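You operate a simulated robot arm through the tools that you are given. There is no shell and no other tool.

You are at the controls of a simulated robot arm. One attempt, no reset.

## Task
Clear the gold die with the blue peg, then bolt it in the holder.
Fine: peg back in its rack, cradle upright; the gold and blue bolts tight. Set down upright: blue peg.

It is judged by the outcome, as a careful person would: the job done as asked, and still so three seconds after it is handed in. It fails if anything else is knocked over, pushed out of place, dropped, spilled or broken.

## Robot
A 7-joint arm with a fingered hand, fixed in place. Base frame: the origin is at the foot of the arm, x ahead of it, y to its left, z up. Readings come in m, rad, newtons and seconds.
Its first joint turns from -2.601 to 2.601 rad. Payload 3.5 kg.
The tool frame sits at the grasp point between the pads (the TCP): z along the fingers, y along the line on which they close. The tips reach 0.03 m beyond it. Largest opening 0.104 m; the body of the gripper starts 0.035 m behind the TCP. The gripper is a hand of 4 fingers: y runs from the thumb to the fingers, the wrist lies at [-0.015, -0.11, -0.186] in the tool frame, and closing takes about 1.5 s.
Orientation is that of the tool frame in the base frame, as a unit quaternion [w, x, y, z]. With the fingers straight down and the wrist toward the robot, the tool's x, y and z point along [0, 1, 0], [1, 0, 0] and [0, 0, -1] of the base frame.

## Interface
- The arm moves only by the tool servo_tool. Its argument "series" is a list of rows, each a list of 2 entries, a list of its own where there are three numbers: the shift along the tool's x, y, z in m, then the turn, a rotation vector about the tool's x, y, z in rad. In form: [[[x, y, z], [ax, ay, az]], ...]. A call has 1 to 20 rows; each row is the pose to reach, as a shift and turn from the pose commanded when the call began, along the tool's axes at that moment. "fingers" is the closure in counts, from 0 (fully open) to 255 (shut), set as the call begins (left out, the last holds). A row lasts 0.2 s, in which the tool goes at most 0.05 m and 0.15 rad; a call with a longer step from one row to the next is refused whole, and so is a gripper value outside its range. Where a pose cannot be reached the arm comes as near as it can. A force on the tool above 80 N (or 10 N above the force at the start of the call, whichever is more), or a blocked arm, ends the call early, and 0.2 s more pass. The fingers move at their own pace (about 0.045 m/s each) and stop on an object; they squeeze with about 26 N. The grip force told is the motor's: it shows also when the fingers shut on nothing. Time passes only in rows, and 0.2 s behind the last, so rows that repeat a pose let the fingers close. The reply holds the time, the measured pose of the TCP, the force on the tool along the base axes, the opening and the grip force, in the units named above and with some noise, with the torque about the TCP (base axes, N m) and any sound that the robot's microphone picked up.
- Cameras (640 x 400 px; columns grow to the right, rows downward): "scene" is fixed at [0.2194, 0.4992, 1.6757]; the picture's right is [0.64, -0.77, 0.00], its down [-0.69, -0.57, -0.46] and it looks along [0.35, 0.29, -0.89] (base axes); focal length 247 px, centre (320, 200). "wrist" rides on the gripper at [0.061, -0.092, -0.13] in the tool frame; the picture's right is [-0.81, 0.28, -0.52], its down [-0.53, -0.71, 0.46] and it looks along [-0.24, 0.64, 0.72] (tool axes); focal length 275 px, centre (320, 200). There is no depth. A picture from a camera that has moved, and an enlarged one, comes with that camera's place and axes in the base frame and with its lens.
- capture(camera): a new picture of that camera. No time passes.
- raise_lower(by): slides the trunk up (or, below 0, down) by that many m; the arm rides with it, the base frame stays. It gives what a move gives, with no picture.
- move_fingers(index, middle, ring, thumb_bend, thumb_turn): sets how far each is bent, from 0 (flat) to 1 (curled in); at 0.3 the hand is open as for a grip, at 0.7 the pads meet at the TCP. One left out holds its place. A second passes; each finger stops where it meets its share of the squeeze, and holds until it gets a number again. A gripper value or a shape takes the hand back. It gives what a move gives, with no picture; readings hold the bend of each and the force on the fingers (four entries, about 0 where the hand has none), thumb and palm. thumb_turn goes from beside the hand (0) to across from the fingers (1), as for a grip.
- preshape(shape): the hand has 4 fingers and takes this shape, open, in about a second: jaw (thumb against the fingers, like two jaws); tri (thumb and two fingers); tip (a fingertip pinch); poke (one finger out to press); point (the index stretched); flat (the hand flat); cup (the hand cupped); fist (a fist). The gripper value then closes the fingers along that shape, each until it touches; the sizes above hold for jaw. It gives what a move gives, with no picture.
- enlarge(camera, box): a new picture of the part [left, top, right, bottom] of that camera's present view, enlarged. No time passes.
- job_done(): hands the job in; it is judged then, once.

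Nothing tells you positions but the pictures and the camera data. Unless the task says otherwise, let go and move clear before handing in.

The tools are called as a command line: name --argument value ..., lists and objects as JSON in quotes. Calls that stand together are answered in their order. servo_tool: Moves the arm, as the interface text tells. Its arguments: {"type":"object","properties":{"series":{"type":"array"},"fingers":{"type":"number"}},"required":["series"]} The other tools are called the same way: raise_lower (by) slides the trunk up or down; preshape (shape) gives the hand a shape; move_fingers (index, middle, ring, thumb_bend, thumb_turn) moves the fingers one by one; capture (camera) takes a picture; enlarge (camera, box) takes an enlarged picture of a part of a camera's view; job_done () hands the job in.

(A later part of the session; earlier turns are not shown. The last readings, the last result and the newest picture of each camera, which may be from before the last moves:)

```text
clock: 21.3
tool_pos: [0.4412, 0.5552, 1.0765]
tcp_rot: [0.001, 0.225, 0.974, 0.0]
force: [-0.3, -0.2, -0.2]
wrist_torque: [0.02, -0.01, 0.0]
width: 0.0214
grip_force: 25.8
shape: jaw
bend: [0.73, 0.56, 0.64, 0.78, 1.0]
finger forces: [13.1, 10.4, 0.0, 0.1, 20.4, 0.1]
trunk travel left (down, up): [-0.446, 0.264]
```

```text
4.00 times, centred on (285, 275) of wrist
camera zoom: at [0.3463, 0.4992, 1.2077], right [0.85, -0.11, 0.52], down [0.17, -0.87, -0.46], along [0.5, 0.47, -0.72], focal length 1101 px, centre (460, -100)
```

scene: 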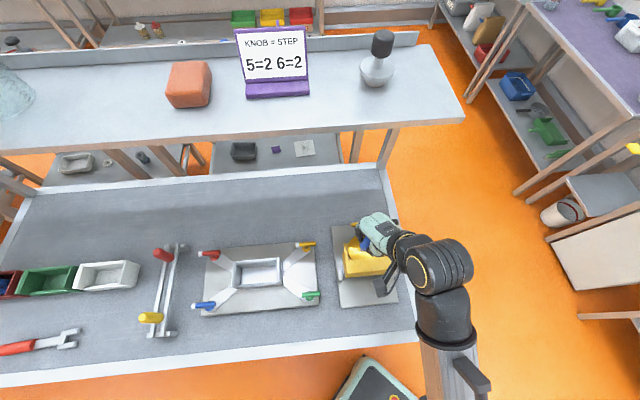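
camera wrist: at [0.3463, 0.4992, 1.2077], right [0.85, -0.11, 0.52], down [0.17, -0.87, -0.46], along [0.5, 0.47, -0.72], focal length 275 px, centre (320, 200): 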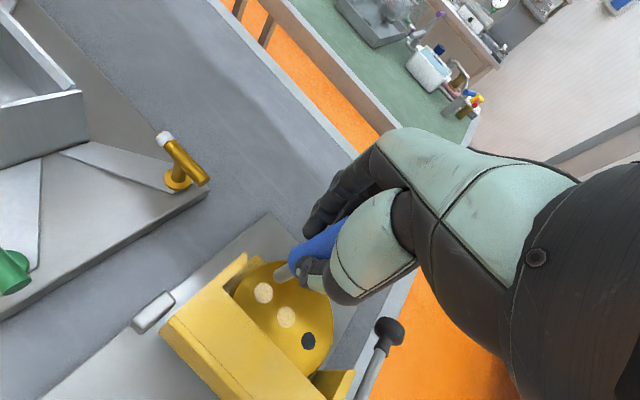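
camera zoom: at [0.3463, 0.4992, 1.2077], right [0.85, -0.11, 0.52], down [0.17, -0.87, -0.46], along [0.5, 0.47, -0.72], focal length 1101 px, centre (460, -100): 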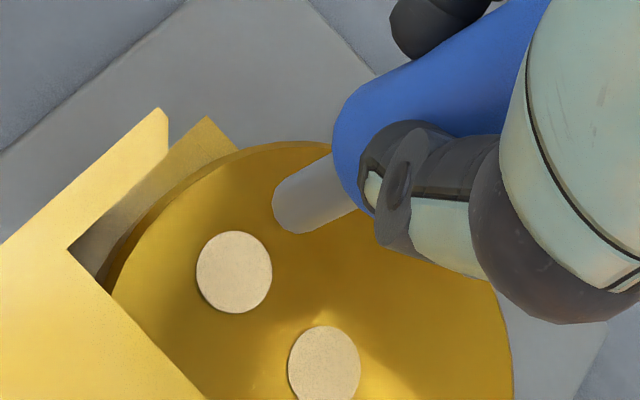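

Now the peg is upright. The tip needs to move about (+1.5, −10.5) mm in tool axes to sit over plug A. I'll shift, come down part way and check.

servo_tool --series '[[[0.0015, -0.0105, 0], [0, 0, 0]], [[0.0015, -0.0105, 0.01], [0, 0, 0]], [[0.0015, -0.0105, 0.01], [0, 0, 0]]]'

enlarge --camera "wrist" --box '[235, 225, 335, 325]'

enlarge --camera "scene" --box '[340, 210, 400, 270]'

```text
clock: 22.1
tool_pos: [0.4347, 0.5456, 1.0666]
tcp_rot: [0.0, 0.225, 0.974, 0.001]
force: [0.0, 0.7, -1.0]
wrist_torque: [0.03, 0.0, 0.01]
width: 0.0212
grip_force: 26.5
shape: jaw
bend: [0.73, 0.56, 0.64, 0.78, 1.0]
finger forces: [13.0, 10.4, 0.1, 0.0, 20.4, 0.0]
trunk travel left (down, up): [-0.446, 0.264]
```

```text
4.00 times, centred on (285, 275) of wrist
camera zoom: at [0.3406, 0.4903, 1.1977], right [0.85, -0.11, 0.52], down [0.17, -0.87, -0.46], along [0.5, 0.47, -0.72], focal length 1101 px, centre (460, -100)
```

zoom: 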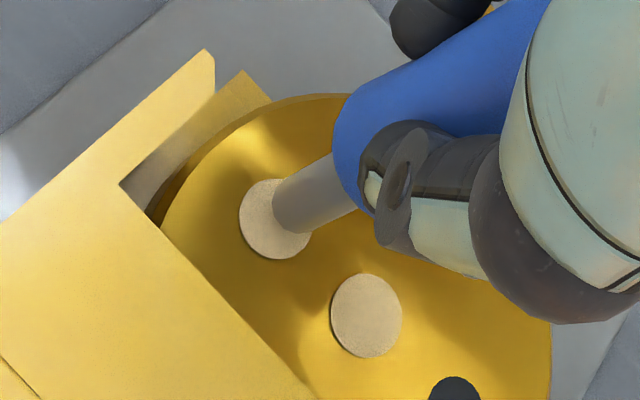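

```text
6.67 times, centred on (370, 240) of scene
camera zoom: at [0.2194, 0.4992, 1.6757], right [0.64, -0.77, 0.0], down [-0.69, -0.57, -0.46], along [0.35, 0.29, -0.89], focal length 1648 px, centre (-13, -67)
```

zoom: 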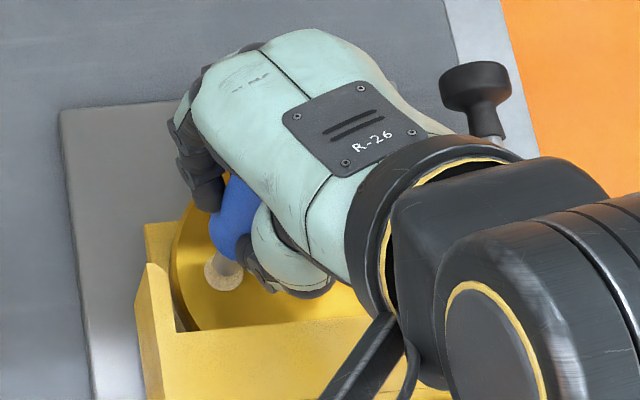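

Both cameras show the tip centred over plug A. I'm pressing down slowly.

servo_tool --series '[[[0, 0, 0.004], [0, 0, 0]], [[0, 0, 0.008], [0, 0, 0]], [[0, 0, 0.012], [0, 0, 0]], [[0, 0, 0.012], [0, 0, 0]]]'

enlarge --camera "wrist" --box '[235, 225, 335, 325]'

```text
clock: 23.1
tool_pos: [0.4369, 0.5449, 1.0518]
tcp_rot: [0.0, 0.225, 0.974, -0.003]
force: [-0.2, -0.4, 0.2]
wrist_torque: [-0.03, 0.03, 0.02]
width: 0.016
grip_force: 26.7
shape: jaw
bend: [0.74, 0.74, 0.71, 0.82, 1.0]
finger forces: [0.0, 0.0, 0.1, 0.0, 0.1, 0.1]
trunk travel left (down, up): [-0.446, 0.264]
```

```text
4.00 times, centred on (285, 275) of wrist
camera zoom: at [0.341, 0.4908, 1.1823], right [0.85, -0.1, 0.52], down [0.17, -0.88, -0.45], along [0.5, 0.47, -0.73], focal length 1101 px, centre (460, -100)
```

zoom: 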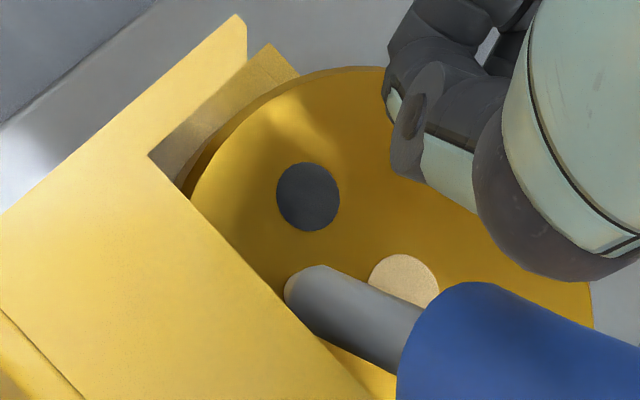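

Plug A is out, but the peg squeezed out of the fingers and is lying on the cradle. I'll look before doing anything.

capture --camera "wrist"

capture --camera "scene"

enlarge --camera "scene" --box '[330, 210, 420, 300]'

```text
taken
camera wrist: at [0.341, 0.4908, 1.1823], right [0.85, -0.1, 0.52], down [0.17, -0.88, -0.45], along [0.5, 0.47, -0.73], focal length 275 px, centre (320, 200)
```

wrist: 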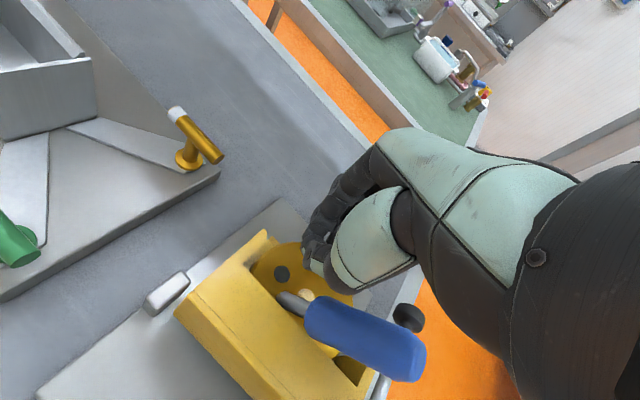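

```text
taken
```

scene: 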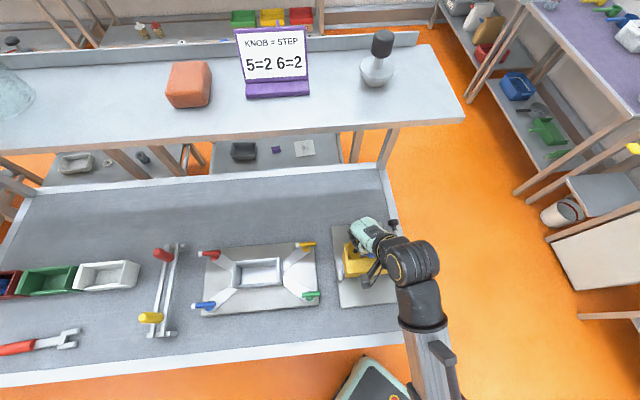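

```text
4.44 times, centred on (375, 255) of scene
camera zoom: at [0.2194, 0.4992, 1.6757], right [0.64, -0.77, 0.0], down [-0.69, -0.57, -0.46], along [0.35, 0.29, -0.89], focal length 1099 px, centre (76, -44)
```

zoom: 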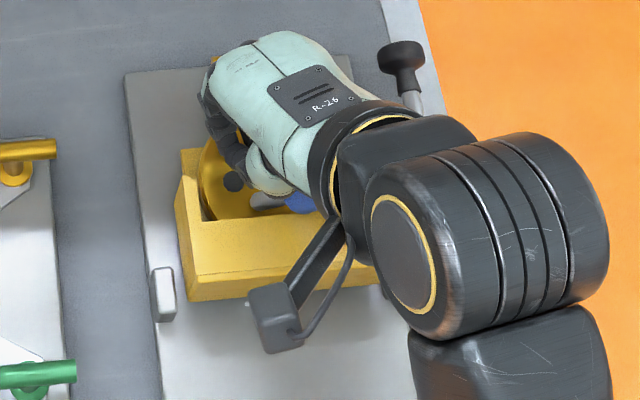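

The peg rests on the die, leaning on the front wall and free of the fingers. I'll lift the hand straight up and see where it settles.

servo_tool --series '[[[0, 0, -0.03], [0, 0, 0]], [[0, 0, -0.06], [0, 0, 0]], [[0, 0, -0.09], [0, 0, 0]], [[0, 0, -0.11], [0, 0, 0]]]'

capture --camera "wrist"

enlarge --camera "wrist" --box '[150, 200, 390, 350]'

enlarge --camera "scene" --box '[330, 210, 420, 300]'

```text
clock: 24.1
tool_pos: [0.4362, 0.5466, 1.1649]
tcp_rot: [-0.001, 0.224, 0.974, 0.0]
force: [0.2, -0.4, -0.2]
wrist_torque: [0.0, -0.03, 0.02]
width: 0.0158
grip_force: 26.5
shape: jaw
bend: [0.74, 0.74, 0.71, 0.82, 1.0]
finger forces: [0.0, 0.0, 0.1, 0.0, 0.0, 0.1]
trunk travel left (down, up): [-0.446, 0.264]
```

```text
taken
camera wrist: at [0.3406, 0.4901, 1.2961], right [0.85, -0.11, 0.52], down [0.17, -0.87, -0.46], along [0.5, 0.47, -0.72], focal length 275 px, centre (320, 200)
```

wrist: 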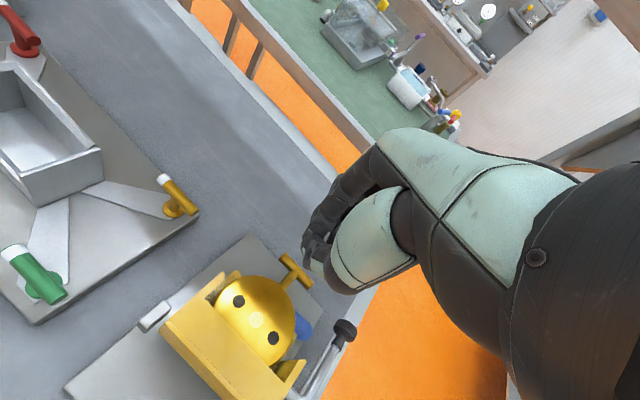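

```text
2.67 times, centred on (270, 275) of wrist
camera zoom: at [0.3406, 0.4901, 1.2961], right [0.85, -0.11, 0.52], down [0.17, -0.87, -0.46], along [0.5, 0.47, -0.72], focal length 734 px, centre (453, 0)
```

zoom: 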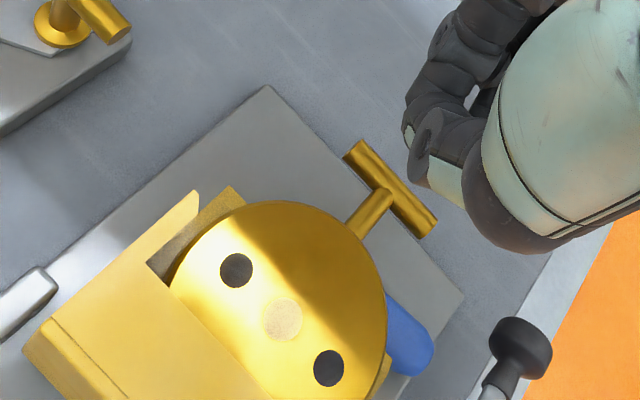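

```text
4.44 times, centred on (375, 255) of scene
camera zoom: at [0.2194, 0.4992, 1.6757], right [0.64, -0.77, 0.0], down [-0.69, -0.57, -0.46], along [0.35, 0.29, -0.89], focal length 1099 px, centre (76, -44)
```

zoom: 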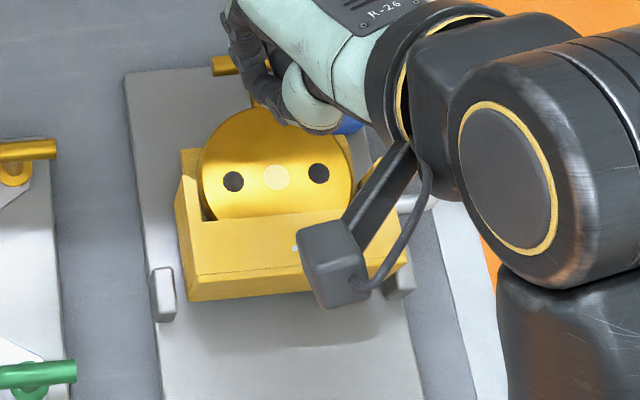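

Hole A is now clear and only the middle hole is still plugged. The peg rolled off behind the die's right side. I'll open the hand and move so the camera can see the peg.

servo_tool --series '[[[-0.035, -0.018, 0], [0, 0, 0]], [[-0.07, -0.036, 0], [0, 0, 0]], [[-0.105, -0.054, 0.01], [0, 0, 0]], [[-0.1388, -0.0726, 0.025], [0, 0, 0]], [[-0.1388, -0.0726, 0.025], [0, 0, 0]]]' --fingers 0

capture --camera "wrist"

enlarge --camera "wrist" --box '[130, 150, 370, 300]'

enlarge --camera "scene" --box '[330, 210, 420, 300]'

```text
clock: 25.3
tool_pos: [0.5275, 0.42, 1.141]
tcp_rot: [0.0, 0.225, 0.974, 0.0]
force: [0.6, 0.7, 1.1]
wrist_torque: [-0.01, 0.01, -0.01]
width: 0.1038
grip_force: 0.0
shape: jaw
bend: [0.3, 0.3, 0.3, 0.3, 0.98]
finger forces: [0.1, 0.0, 0.0, 0.1, 0.0, 0.0]
trunk travel left (down, up): [-0.446, 0.264]
```

```text
taken
camera wrist: at [0.4331, 0.3631, 1.272], right [0.85, -0.11, 0.52], down [0.17, -0.87, -0.46], along [0.5, 0.47, -0.72], focal length 275 px, centre (320, 200)
```

wrist: 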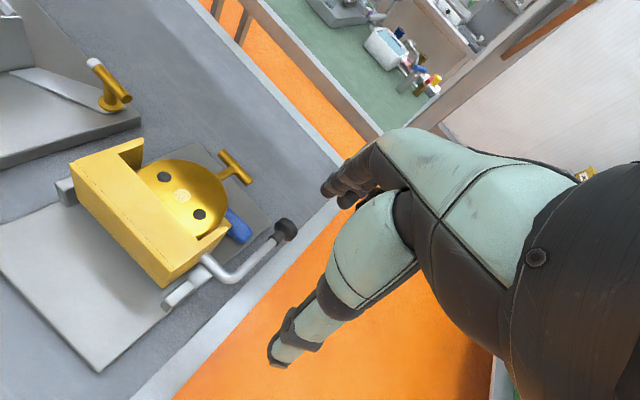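

```text
2.67 times, centred on (250, 225) of wrist
camera zoom: at [0.4331, 0.3631, 1.272], right [0.85, -0.11, 0.52], down [0.17, -0.87, -0.46], along [0.5, 0.47, -0.72], focal length 734 px, centre (507, 133)
```

zoom: 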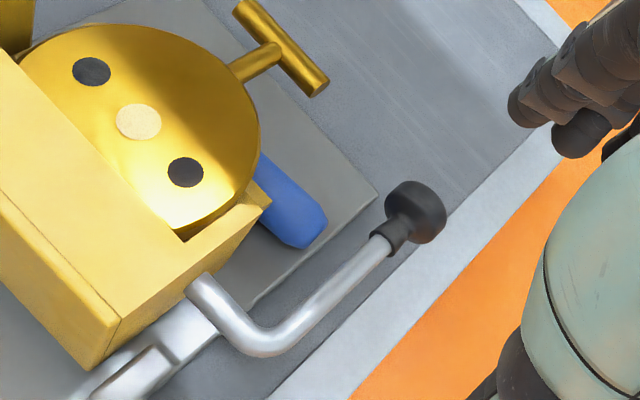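

```text
4.44 times, centred on (375, 255) of scene
camera zoom: at [0.2194, 0.4992, 1.6757], right [0.64, -0.77, 0.0], down [-0.69, -0.57, -0.46], along [0.35, 0.29, -0.89], focal length 1099 px, centre (76, -44)
```

zoom: 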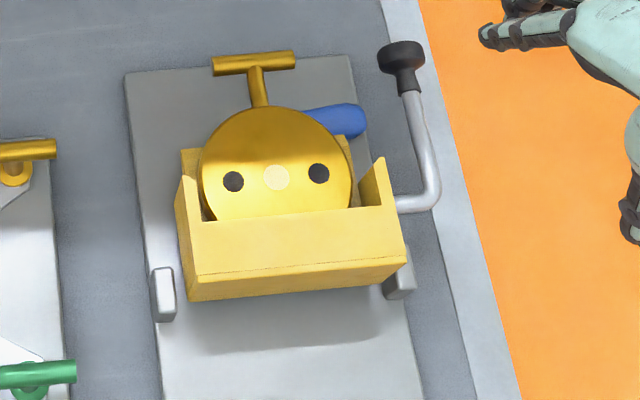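

The peg's head sticks out behind the die at the right, but its height is unclear. I'll view it from the left-rear side to see how it rests.

servo_tool --series '[[[0.022, 0.0143, 0], [0, 0, 0.14]], [[0.044, 0.0287, 0], [0, 0, 0.28]], [[0.0658, 0.043, 0], [0, 0, 0.42]], [[0.0878, 0.0574, 0], [0, 0, 0.56]], [[0.1097, 0.0717, 0], [0, 0, 0.7]], [[0.1316, 0.086, 0], [0, 0, 0.84]], [[0.1536, 0.1, 0.005], [0, 0, 0.98]], [[0.1755, 0.1147, 0.011], [0, 0, 1.12]]]'

capture --camera "wrist"

enlarge --camera "wrist" --box '[130, 200, 370, 350]'

```text
clock: 27.1
tool_pos: [0.4215, 0.5996, 1.1303]
tcp_rot: [0.0, 0.709, 0.705, 0.001]
force: [0.7, 0.1, 0.6]
wrist_torque: [0.01, 0.01, 0.0]
width: 0.1037
grip_force: 0.0
shape: jaw
bend: [0.3, 0.3, 0.3, 0.3, 0.98]
finger forces: [0.0, 0.0, 0.1, 0.0, 0.0, 0.1]
trunk travel left (down, up): [-0.446, 0.264]
```

```text
taken
camera wrist: at [0.33, 0.6615, 1.2604], right [0.27, -0.81, 0.52], down [-0.72, -0.53, -0.46], along [0.64, -0.25, -0.72], focal length 275 px, centre (320, 200)
```

wrist: 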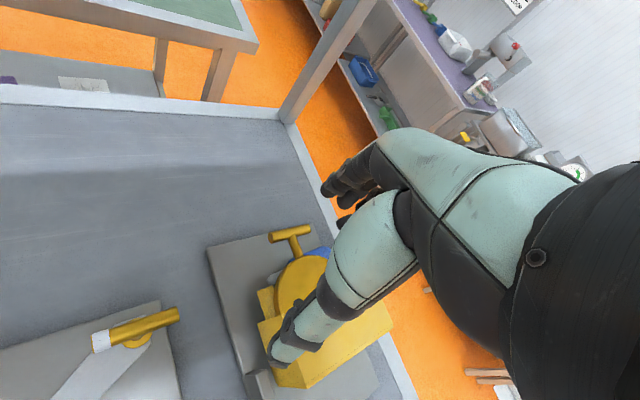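

```text
2.67 times, centred on (250, 275) of wrist
camera zoom: at [0.33, 0.6615, 1.2604], right [0.27, -0.81, 0.52], down [-0.72, -0.53, -0.46], along [0.64, -0.25, -0.72], focal length 734 px, centre (507, 0)
```

zoom: 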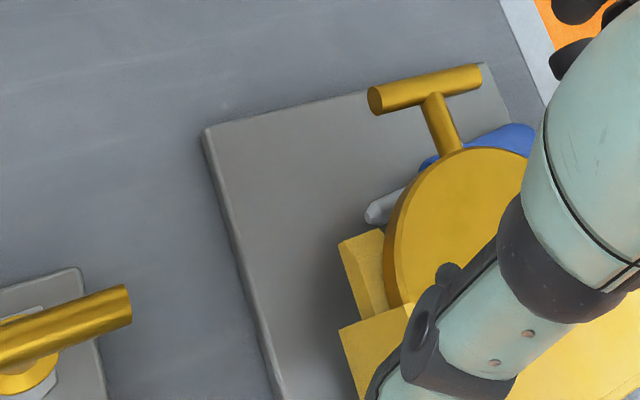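

The peg is lying flat on the plate, partly under the die, with its axis along the die's width. There isn't room to pick it up with the cradle tipped, so I'll crank the cradle upright first (needed anyway). I'm moving over the crank knob at about (0.584, 0.507, 0.965) with the jaws turned to close across the arm.

servo_tool --series '[[[-0.0185, 0.0325, 0], [0, 0, 0.12]], [[-0.037, 0.065, 0], [0, 0, 0.24]], [[-0.0555, 0.0975, 0], [0, 0, 0.36]], [[-0.074, 0.13, 0], [0, 0, 0.48]], [[-0.0926, 0.1625, 0.01], [0, 0, 0.6]], [[-0.0926, 0.1625, 0.02], [0, 0, 0.6]]]'

capture --camera "wrist"

capture --camera "scene"

```text
clock: 28.5
tool_pos: [0.583, 0.5054, 1.1094]
tcp_rot: [-0.001, 0.886, 0.465, 0.001]
force: [-0.3, -0.1, 0.8]
wrist_torque: [0.01, 0.01, 0.0]
width: 0.1035
grip_force: 0.0
shape: jaw
bend: [0.3, 0.3, 0.3, 0.3, 0.98]
finger forces: [0.1, 0.0, 0.0, 0.0, 0.0, 0.0]
trunk travel left (down, up): [-0.446, 0.264]
```

```text
taken
camera wrist: at [0.543, 0.6091, 1.2401], right [-0.23, -0.82, 0.52], down [-0.89, -0.03, -0.46], along [0.39, -0.57, -0.72], focal length 275 px, centre (320, 200)
```

wrist: 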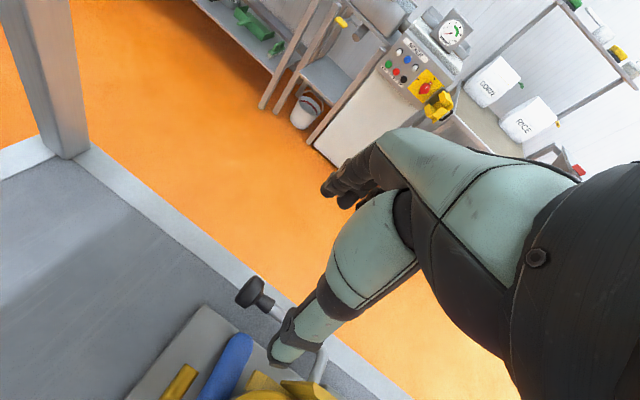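

```text
taken
```

scene: 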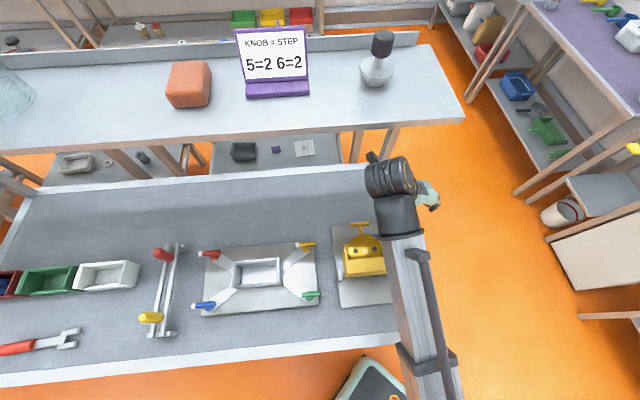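

That orientation is reachable. I'll enlarge this view to pin down the knob and peg.

enlarge --camera "wrist" --box '[120, 250, 360, 400]'

enlarge --camera "scene" --box '[330, 200, 420, 290]'

```text
2.67 times, centred on (240, 325) of wrist
camera zoom: at [0.543, 0.6091, 1.2401], right [-0.23, -0.82, 0.52], down [-0.89, -0.03, -0.46], along [0.39, -0.57, -0.72], focal length 734 px, centre (533, -133)
```

zoom: 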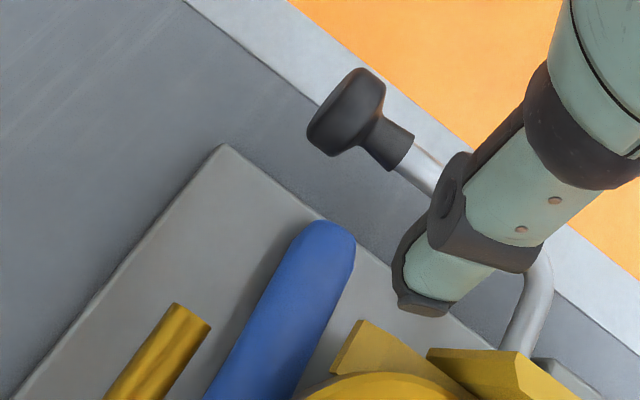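

```text
4.44 times, centred on (375, 245) of scene
camera zoom: at [0.2194, 0.4992, 1.6757], right [0.64, -0.77, 0.0], down [-0.69, -0.57, -0.46], along [0.35, 0.29, -0.89], focal length 1099 px, centre (76, 0)
```

zoom: 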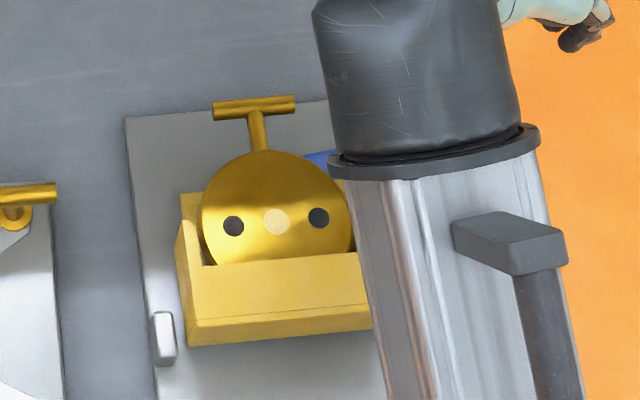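

Clear view: the peg lies flat behind the cradle, and the knob is at (0.585, 0.507, 0.962). I'll part-close the jaws to about 6 cm and come down around the knob.

servo_tool --series '[[[0.003, 0.001, 0.03], [0, 0, 0]], [[0.003, 0.001, 0.06], [0, 0, 0]], [[0.003, 0.001, 0.08], [0, 0, 0]], [[0.003, 0.001, 0.08], [0, 0, 0]]]' --fingers 95

capture --camera "wrist"

```text
clock: 29.5
tool_pos: [0.5864, 0.5092, 1.0293]
tcp_rot: [0.0, 0.885, 0.466, 0.0]
force: [-0.5, 1.0, 0.0]
wrist_torque: [-0.02, -0.01, 0.01]
width: 0.0657
grip_force: 0.1
shape: jaw
bend: [0.28, 0.39, 0.36, 0.63, 1.0]
finger forces: [0.1, 0.1, 0.0, 0.1, 0.0, 0.0]
trunk travel left (down, up): [-0.446, 0.264]
```

```text
taken
camera wrist: at [0.5449, 0.6108, 1.1599], right [-0.23, -0.82, 0.52], down [-0.89, -0.03, -0.46], along [0.39, -0.57, -0.72], focal length 275 px, centre (320, 200)
```

wrist: 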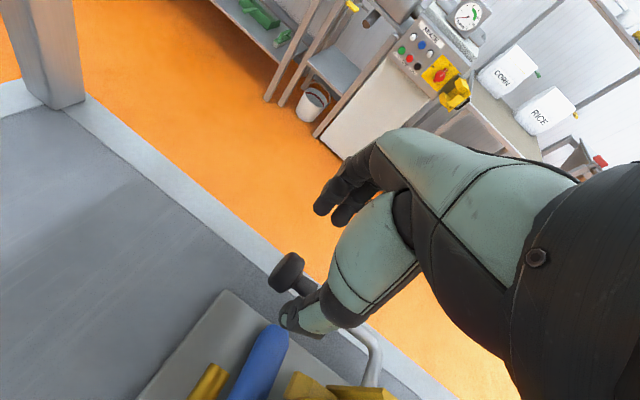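

The thumb closes first in this shape, so I'll go back to fully open and descend around the knob.

servo_tool --series '[[[0, 0, 0], [0, 0, 0]], [[0, 0, 0], [0, 0, 0]], [[0, 0, 0], [0, 0, 0]], [[-0.001, -0.002, 0.02], [0, 0, 0]], [[-0.001, -0.002, 0.04], [0, 0, 0]], [[-0.001, -0.002, 0.06], [0, 0, 0]], [[-0.001, -0.002, 0.06], [0, 0, 0]]]' --fingers 0

capture --camera "wrist"

```text
clock: 31.1
tool_pos: [0.5841, 0.5083, 0.9683]
tcp_rot: [0.0, 0.885, 0.465, 0.0]
force: [-0.5, 0.4, -0.9]
wrist_torque: [0.03, -0.02, 0.03]
width: 0.1034
grip_force: 0.0
shape: jaw
bend: [0.3, 0.3, 0.3, 0.3, 0.98]
finger forces: [0.0, 0.0, 0.1, 0.0, 0.0, 0.0]
trunk travel left (down, up): [-0.446, 0.264]
```

```text
taken
camera wrist: at [0.5426, 0.6115, 1.0999], right [-0.23, -0.82, 0.52], down [-0.89, -0.03, -0.46], along [0.39, -0.57, -0.72], focal length 275 px, centre (320, 200)
```

wrist: 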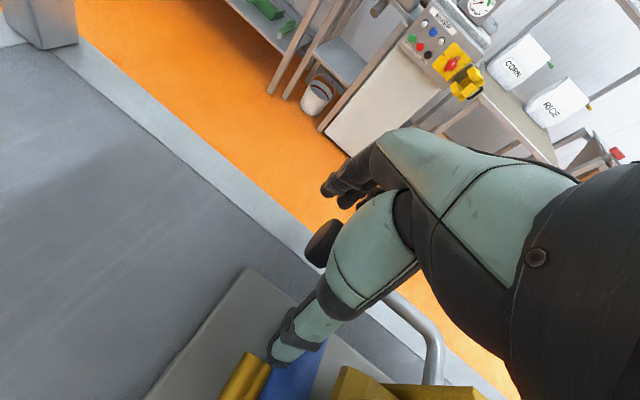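

The knob is between the fingers and the thumb. Closing.

servo_tool --series '[[[0, 0, 0], [0, 0, 0]], [[0, 0, 0], [0, 0, 0]], [[0, 0, 0], [0, 0, 0]], [[0, 0, 0], [0, 0, 0]], [[0, 0, 0], [0, 0, 0]], [[0, 0, 0], [0, 0, 0]], [[0, 0, 0], [0, 0, 0]], [[0, 0, 0], [0, 0, 0]]]' --fingers 255

capture --camera "wrist"

enlarge --camera "scene" --box '[330, 200, 430, 300]'

```text
clock: 32.9
tool_pos: [0.5819, 0.5103, 0.9696]
tcp_rot: [0.0, 0.885, 0.465, 0.0]
force: [-6.6, 2.3, -4.8]
wrist_torque: [0.03, 0.05, -0.08]
width: 0.0155
grip_force: 25.9
shape: jaw
bend: [0.74, 0.71, 0.69, 0.77, 1.0]
finger forces: [9.9, 4.2, 0.0, 0.1, 20.2, 0.0]
trunk travel left (down, up): [-0.446, 0.264]
```

```text
taken
camera wrist: at [0.5418, 0.6121, 1.0999], right [-0.23, -0.82, 0.52], down [-0.89, -0.03, -0.46], along [0.39, -0.57, -0.72], focal length 275 px, centre (320, 200)
```

wrist: 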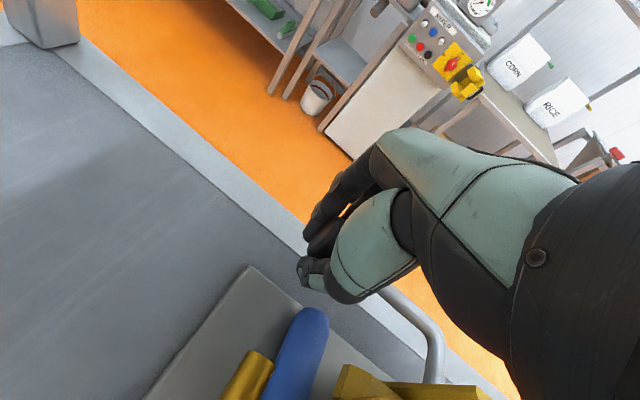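

```text
4.00 times, centred on (380, 250) of scene
camera zoom: at [0.2194, 0.4992, 1.6757], right [0.64, -0.77, 0.0], down [-0.69, -0.57, -0.46], along [0.35, 0.29, -0.89], focal length 989 px, centre (80, 0)
```

zoom: 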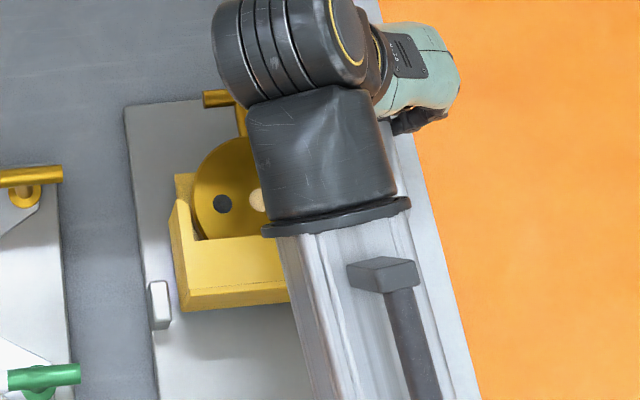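

I have the knob. I'll lift along the crank's arc about its pivot, beginning with a small portion to feel the resistance.

servo_tool --series '[[[0, 0, -0.007], [0, 0, 0]], [[0.0002, 0, -0.0139], [0, 0, 0]], [[-0.0005, -0.0001, -0.02], [0, 0, 0]], [[-0.0014, -0.0003, -0.0277], [0, 0, 0]], [[-0.0028, -0.0005, -0.034], [0, 0, 0]], [[-0.0044, -0.0008, -0.0402], [0, 0, 0]]]'

capture --camera "wrist"

enlarge --camera "scene" --box '[330, 200, 430, 300]'

```text
clock: 34.3
tool_pos: [0.5834, 0.5074, 1.0111]
tcp_rot: [0.0, 0.885, 0.466, 0.004]
force: [-1.6, 4.2, 0.1]
wrist_torque: [0.02, 0.05, -0.05]
width: 0.013
grip_force: 25.9
shape: jaw
bend: [0.75, 0.72, 0.69, 0.79, 1.0]
finger forces: [0.0, 0.1, 0.1, 0.0, 1.6, 0.0]
trunk travel left (down, up): [-0.446, 0.264]
```

```text
taken
camera wrist: at [0.5418, 0.6105, 1.1425], right [-0.24, -0.83, 0.51], down [-0.89, -0.03, -0.46], along [0.4, -0.56, -0.72], focal length 275 px, centre (320, 200)
```

wrist: 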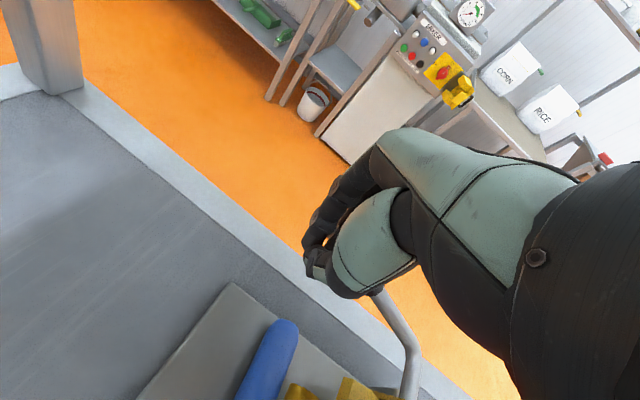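

```text
4.00 times, centred on (380, 250) of scene
camera zoom: at [0.2194, 0.4992, 1.6757], right [0.64, -0.77, 0.0], down [-0.69, -0.57, -0.46], along [0.35, 0.29, -0.89], focal length 989 px, centre (80, 0)
```

zoom: 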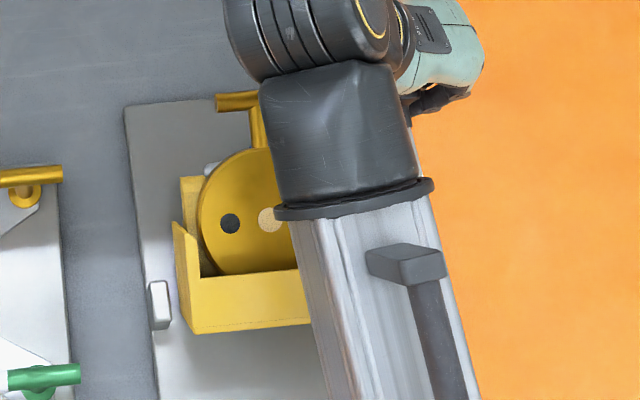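

The cradle is tipping up with the crank, though the grip has loosened. I'll look at how the knob sits in the hand.

enlarge --camera "wrist" --box '[280, 200, 440, 320]'

enlarge --camera "scene" --box '[380, 200, 440, 240]'

```text
3.33 times, centred on (360, 260) of wrist
camera zoom: at [0.5418, 0.6105, 1.1425], right [-0.24, -0.83, 0.51], down [-0.89, -0.03, -0.46], along [0.4, -0.56, -0.72], focal length 918 px, centre (187, 0)
```

zoom: 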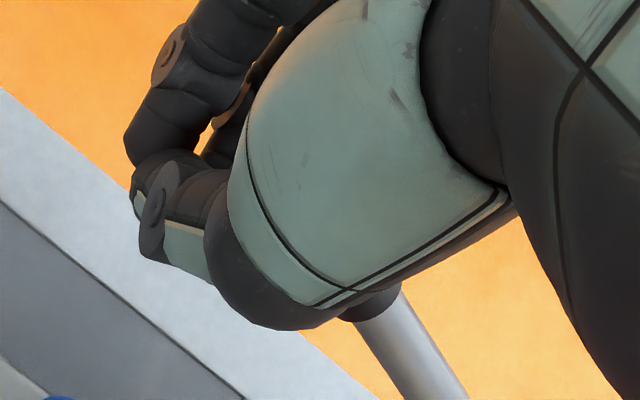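

```text
10.00 times, centred on (410, 220) of scene
camera zoom: at [0.2194, 0.4992, 1.6757], right [0.64, -0.77, 0.0], down [-0.69, -0.57, -0.46], along [0.35, 0.29, -0.89], focal length 2472 px, centre (-580, 0)
```

zoom: 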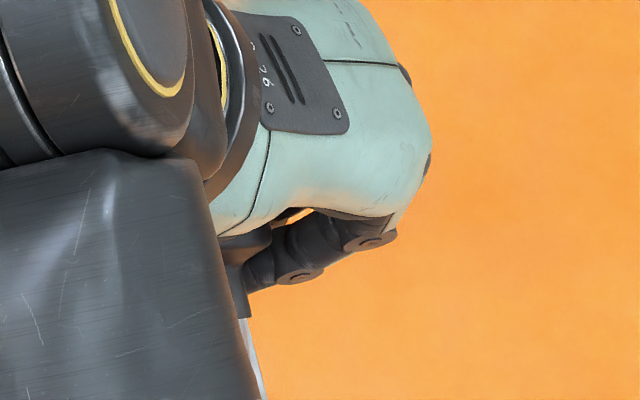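

The knob slid toward the tube side of my grip. I'll open and check whether the crank holds its position, then re-grip further inboard.

servo_tool --series '[[[0, 0, 0], [0, 0, 0]], [[0, 0, 0], [0, 0, 0]], [[0, 0, 0], [0, 0, 0]], [[0, 0, 0], [0, 0, 0]], [[0, 0, 0], [0, 0, 0]], [[0, 0, 0], [0, 0, 0]]]' --fingers 0

capture --camera "wrist"

enlarge --camera "wrist" --box '[240, 220, 440, 345]'

enlarge --camera "scene" --box '[330, 200, 430, 300]'

```text
clock: 35.7
tool_pos: [0.5809, 0.5062, 1.0095]
tcp_rot: [0.0, 0.885, 0.466, 0.001]
force: [0.6, 0.0, -0.6]
wrist_torque: [-0.01, 0.04, 0.03]
width: 0.1034
grip_force: 0.0
shape: jaw
bend: [0.3, 0.3, 0.3, 0.3, 0.98]
finger forces: [0.0, 0.0, 0.0, 0.1, 0.0, 0.0]
trunk travel left (down, up): [-0.446, 0.264]
```

```text
taken
camera wrist: at [0.5396, 0.6083, 1.1408], right [-0.23, -0.82, 0.52], down [-0.89, -0.03, -0.46], along [0.39, -0.57, -0.72], focal length 275 px, centre (320, 200)
```

wrist: 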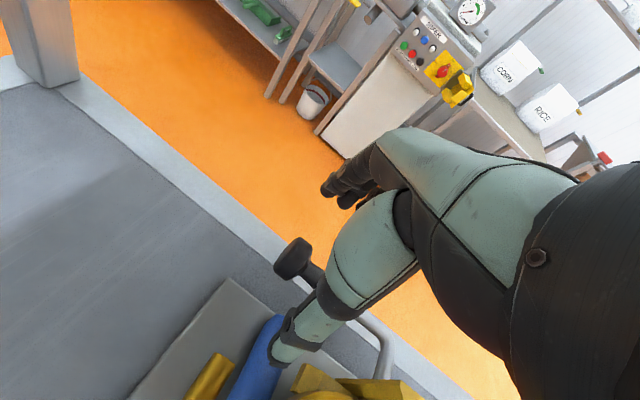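

```text
3.20 times, centred on (340, 282) of wrist
camera zoom: at [0.5396, 0.6083, 1.1408], right [-0.23, -0.82, 0.52], down [-0.89, -0.03, -0.46], along [0.39, -0.57, -0.72], focal length 881 px, centre (256, -64)
```

zoom: 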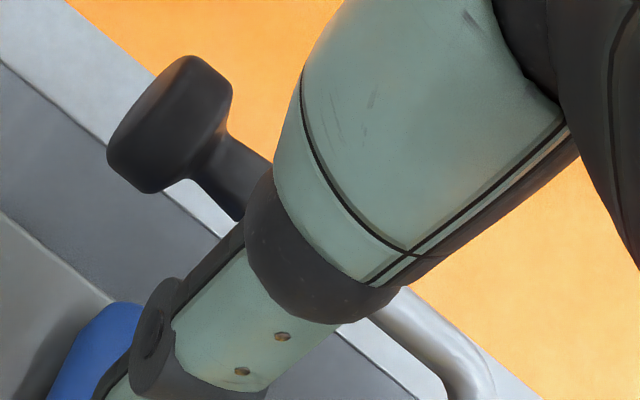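

```text
4.00 times, centred on (380, 250) of scene
camera zoom: at [0.2194, 0.4992, 1.6757], right [0.64, -0.77, 0.0], down [-0.69, -0.57, -0.46], along [0.35, 0.29, -0.89], focal length 989 px, centre (80, 0)
```

zoom: 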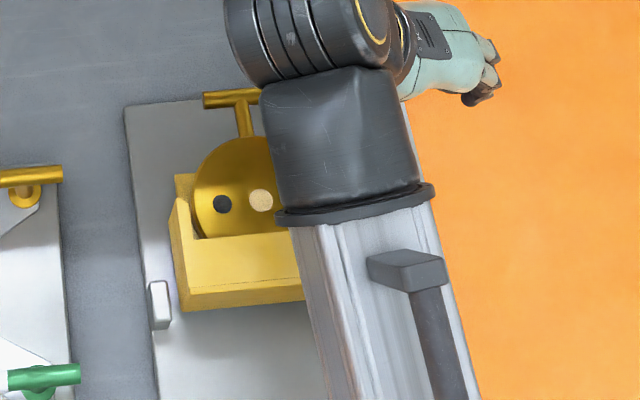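

The crank dropped back when released, so it rests by gravity. I'll re-grip on the tube just inboard of the knob, so the cap stops it from slipping out. I'll also turn the hand with the crank.

servo_tool --series '[[[0, 0, -0.02], [0, 0, 0]], [[-0.0267, -0.0045, -0.02], [0, 0, 0]], [[-0.0267, -0.0045, 0.01], [0, 0, 0]], [[-0.0267, -0.0045, 0.03], [0, 0, 0]], [[-0.0267, -0.0045, 0.0385], [0, 0, 0]], [[-0.0267, -0.0045, 0.0385], [0, 0, 0]]]'

capture --camera "wrist"

```text
clock: 36.8
tool_pos: [0.5709, 0.4823, 0.9951]
tcp_rot: [0.002, 0.888, 0.46, 0.015]
force: [18.4, -8.2, 44.9]
wrist_torque: [1.78, 2.73, -0.27]
width: 0.1038
grip_force: 0.1
shape: jaw
bend: [0.3, 0.3, 0.3, 0.14, 0.98]
finger forces: [0.0, 0.0, 0.0, 0.0, 59.1, 0.0]
trunk travel left (down, up): [-0.446, 0.264]
stopped in row 5: the force on the tool passed its limit at 89 N (the readings are from after the stop); the commanded pose is now the measured one
```

```text
taken
camera wrist: at [0.5276, 0.583, 1.1258], right [-0.26, -0.83, 0.5], down [-0.88, -0.02, -0.48], along [0.4, -0.56, -0.72], focal length 275 px, centre (320, 200)
```

wrist: 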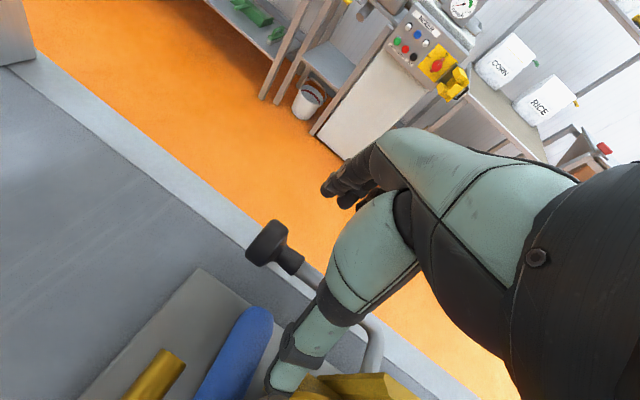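

The thumb landed on a cradle tab. I'll lift, bend the thumb in so it clears, and come down again with the tube between the thumb and fingers.

servo_tool --series '[[[0, 0, -0.02], [0.0174, -0.0248, 0]], [[0, -0.008, -0.04], [0.0174, -0.0248, 0]], [[0, -0.016, -0.04], [0.0174, -0.0248, 0]]]'

move_fingers --index 0.3 --middle 0.3 --ring 0.3 --thumb_bend 0.55 --thumb_turn 1.0

capture --camera "wrist"

enlarge --camera "wrist" --box '[200, 220, 440, 370]'

```text
clock: 37.6
tool_pos: [0.5541, 0.4937, 1.0279]
tcp_rot: [0.0, 0.887, 0.462, -0.006]
force: [0.5, -0.5, 0.9]
wrist_torque: [0.0, 0.0, -0.02]
width: 0.1038
grip_force: 0.1
shape: jaw
bend: [0.3, 0.3, 0.3, 0.3, 0.98]
finger forces: [0.1, 0.0, 0.0, 0.0, 0.0, 0.0]
trunk travel left (down, up): [-0.446, 0.264]
```

```text
clock: 38.6
tool_pos: [0.5526, 0.4931, 1.0295]
tcp_rot: [-0.001, 0.887, 0.461, -0.005]
force: [0.0, 0.3, -0.7]
wrist_torque: [0.04, -0.01, -0.02]
width: 0.0711
grip_force: 0.1
shape: fingers
bend: [0.3, 0.3, 0.3, 0.55, 1.0]
finger forces: [0.0, 0.0, 0.0, 0.1, 0.0, 0.1]
trunk travel left (down, up): [-0.446, 0.264]
```

```text
taken
camera wrist: at [0.5155, 0.5965, 1.1599], right [-0.23, -0.82, 0.52], down [-0.89, -0.03, -0.45], along [0.38, -0.57, -0.73], focal length 275 px, centre (320, 200)
```

wrist: 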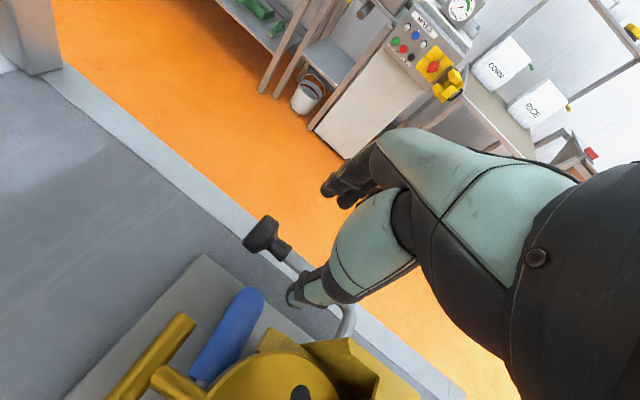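

```text
2.67 times, centred on (320, 295) of wrist
camera zoom: at [0.5155, 0.5965, 1.1599], right [-0.23, -0.82, 0.52], down [-0.89, -0.03, -0.45], along [0.38, -0.57, -0.73], focal length 734 px, centre (320, -53)
```

zoom: 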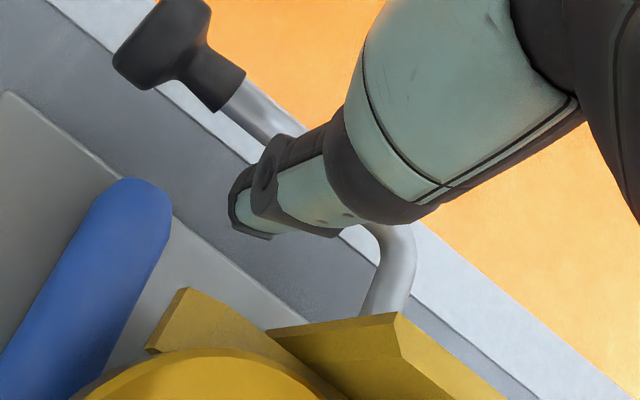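

Good: the tube is now between thumb and fingers, and the cradle tab is just outside the thumb. Descending carefully.

servo_tool --series '[[[0.003, 0.004, 0.015], [0, 0, 0]], [[0.003, 0.004, 0.03], [0, 0, 0]], [[0.003, 0.004, 0.045], [0, 0, 0]], [[0.003, 0.004, 0.058], [0, 0, 0]], [[0.003, 0.004, 0.058], [0, 0, 0]]]'

enlarge --camera "wrist" --box '[200, 180, 440, 330]'

```text
clock: 39.8
tool_pos: [0.5582, 0.4925, 0.9716]
tcp_rot: [-0.001, 0.887, 0.461, -0.005]
force: [-0.3, -0.9, 3.5]
wrist_torque: [0.05, 0.15, 0.05]
width: 0.0714
grip_force: 1.6
shape: fingers
bend: [0.3, 0.3, 0.3, 0.55, 1.0]
finger forces: [0.0, 0.1, 0.0, 0.0, 4.1, 0.0]
trunk travel left (down, up): [-0.446, 0.264]
```

```text
2.67 times, centred on (320, 255) of wrist
camera zoom: at [0.5198, 0.5968, 1.1023], right [-0.23, -0.82, 0.52], down [-0.89, -0.03, -0.45], along [0.38, -0.57, -0.73], focal length 734 px, centre (320, 53)
```

zoom: 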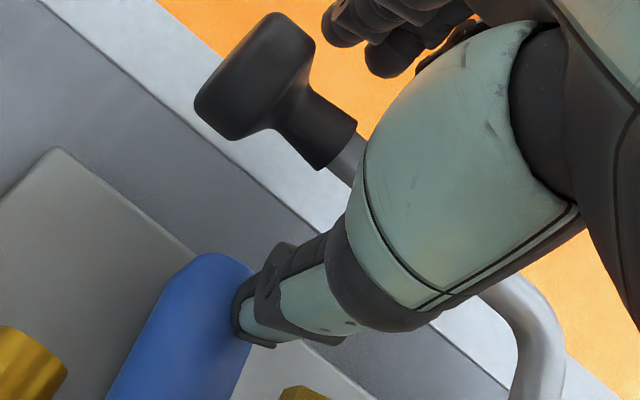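

The tube is in position. Closing the hand on it.

servo_tool --series '[[[0, 0, 0], [0, 0, 0]], [[0, 0, 0], [0, 0, 0]], [[0, 0, 0], [0, 0, 0]], [[0, 0, 0], [0, 0, 0]], [[0, 0, 0], [0, 0, 0]], [[0, 0, 0], [0, 0, 0]], [[0, 0, 0], [0, 0, 0]], [[0, 0, 0], [0, 0, 0]]]' --fingers 255

enlarge --camera "wrist" --box '[200, 180, 440, 330]'

```text
clock: 41.6
tool_pos: [0.558, 0.4931, 0.9696]
tcp_rot: [0.0, 0.887, 0.461, -0.006]
force: [2.5, -4.5, -5.9]
wrist_torque: [-0.02, -0.01, 0.01]
width: 0.0048
grip_force: 25.7
shape: jaw
bend: [0.74, 0.7, 0.7, 0.75, 1.0]
finger forces: [11.7, 4.8, 2.4, 0.0, 16.6, 0.0]
trunk travel left (down, up): [-0.446, 0.264]
```

```text
2.67 times, centred on (320, 255) of wrist
camera zoom: at [0.5207, 0.5966, 1.1013], right [-0.23, -0.82, 0.52], down [-0.89, -0.03, -0.45], along [0.38, -0.57, -0.73], focal length 734 px, centre (320, 53)
```

zoom: 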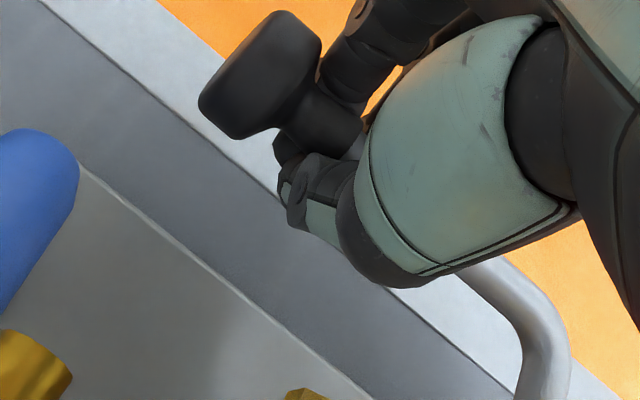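

The crank tube is gripped, but the peg seems to have rolled. I'll check the scene.

capture --camera "scene"

enlarge --camera "scene" --box '[320, 180, 430, 280]'

capture --camera "wrist"

```text
taken
```

scene: 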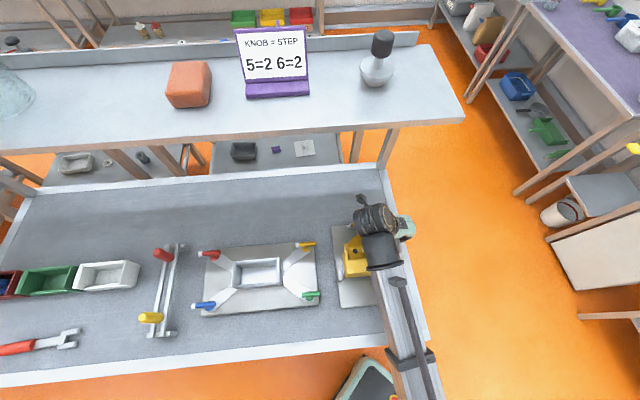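

```text
4.00 times, centred on (375, 230) of scene
camera zoom: at [0.2194, 0.4992, 1.6757], right [0.64, -0.77, 0.0], down [-0.69, -0.57, -0.46], along [0.35, 0.29, -0.89], focal length 989 px, centre (100, 80)
```

zoom: 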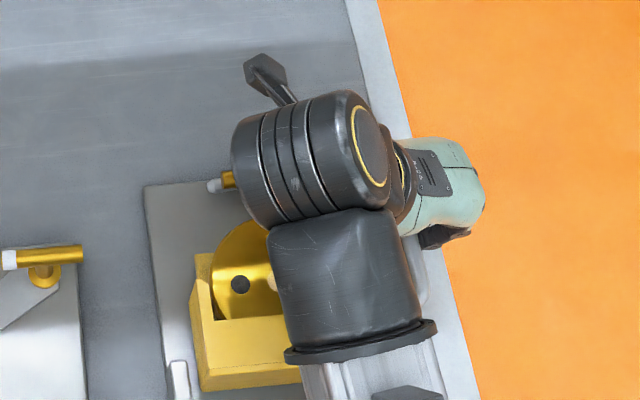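

```text
taken
camera wrist: at [0.5207, 0.5966, 1.1013], right [-0.23, -0.82, 0.52], down [-0.89, -0.03, -0.45], along [0.38, -0.57, -0.73], focal length 275 px, centre (320, 200)
```

wrist: 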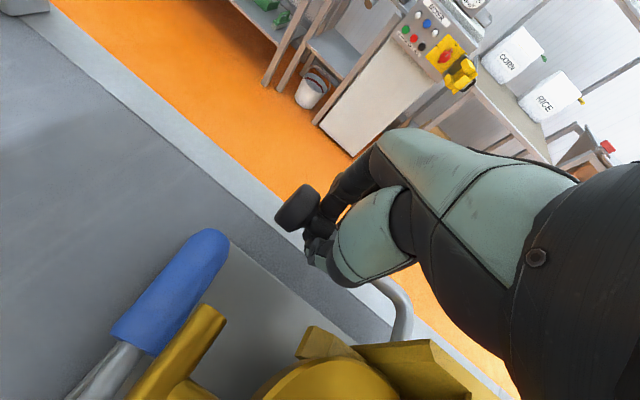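

The peg rolled back to just behind the T-bar. I'll check whether it is at rest.

servo_tool --series '[[[0, 0, 0], [0, 0, 0]], [[0, 0, 0], [0, 0, 0]]]'

capture --camera "wrist"

```text
clock: 42.2
tool_pos: [0.558, 0.4934, 0.9718]
tcp_rot: [0.0, 0.888, 0.46, -0.005]
force: [2.5, -5.0, -4.8]
wrist_torque: [-0.02, -0.04, 0.03]
width: 0.0049
grip_force: 25.7
shape: jaw
bend: [0.74, 0.7, 0.7, 0.75, 1.0]
finger forces: [11.8, 5.2, 2.6, 0.0, 16.6, 0.0]
trunk travel left (down, up): [-0.446, 0.264]
```

```text
taken
camera wrist: at [0.5206, 0.5966, 1.1016], right [-0.23, -0.82, 0.52], down [-0.89, -0.03, -0.45], along [0.38, -0.57, -0.73], focal length 275 px, centre (320, 200)
```

wrist: 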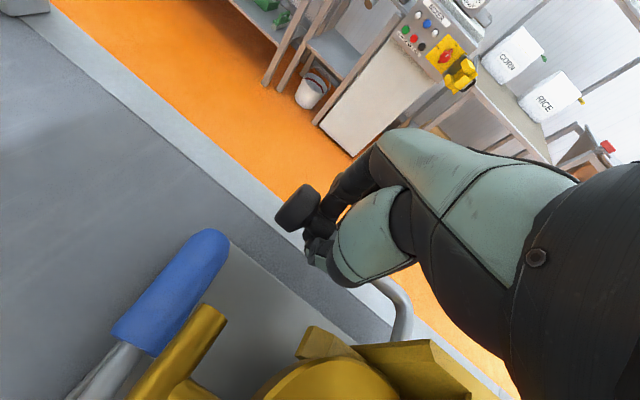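

The peg is at rest and now lies clear behind the T-bar, so I can fetch it with the cradle still tipped, which also suits clearing the last plug. I'll let go of the crank with the thumb only part-open and rise.

move_fingers --index 0.3 --middle 0.3 --ring 0.3 --thumb_bend 0.57

servo_tool --series '[[[0, 0, -0.03], [0, 0, 0]], [[0, 0, -0.06], [0, 0, 0]], [[0, 0, -0.09], [0, 0, 0]], [[0, 0, -0.12], [0, 0, 0]], [[0, 0, -0.15], [0, 0, 0]]]'

capture --camera "wrist"

```text
clock: 43.2
tool_pos: [0.5578, 0.4923, 0.9708]
tcp_rot: [-0.001, 0.887, 0.461, -0.006]
force: [0.1, 0.1, 0.0]
wrist_torque: [0.0, 0.0, 0.03]
width: 0.0689
grip_force: 0.1
shape: fingers
bend: [0.3, 0.3, 0.3, 0.56, 1.0]
finger forces: [0.0, 0.0, 0.0, 0.1, 0.0, 0.0]
trunk travel left (down, up): [-0.446, 0.264]
```

```text
clock: 44.4
tool_pos: [0.559, 0.4942, 1.1219]
tcp_rot: [0.0, 0.887, 0.462, -0.006]
force: [0.7, 0.4, -0.2]
wrist_torque: [0.02, 0.02, -0.01]
width: 0.0691
grip_force: 0.1
shape: fingers
bend: [0.3, 0.3, 0.3, 0.56, 1.0]
finger forces: [0.1, 0.1, 0.0, 0.0, 0.0, 0.0]
trunk travel left (down, up): [-0.446, 0.264]
```

```text
taken
camera wrist: at [0.5203, 0.5979, 1.2518], right [-0.23, -0.82, 0.52], down [-0.89, -0.03, -0.45], along [0.38, -0.57, -0.73], focal length 275 px, centre (320, 200)
```

wrist: 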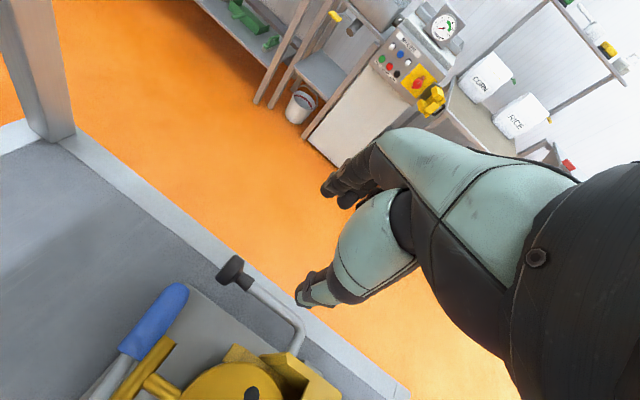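

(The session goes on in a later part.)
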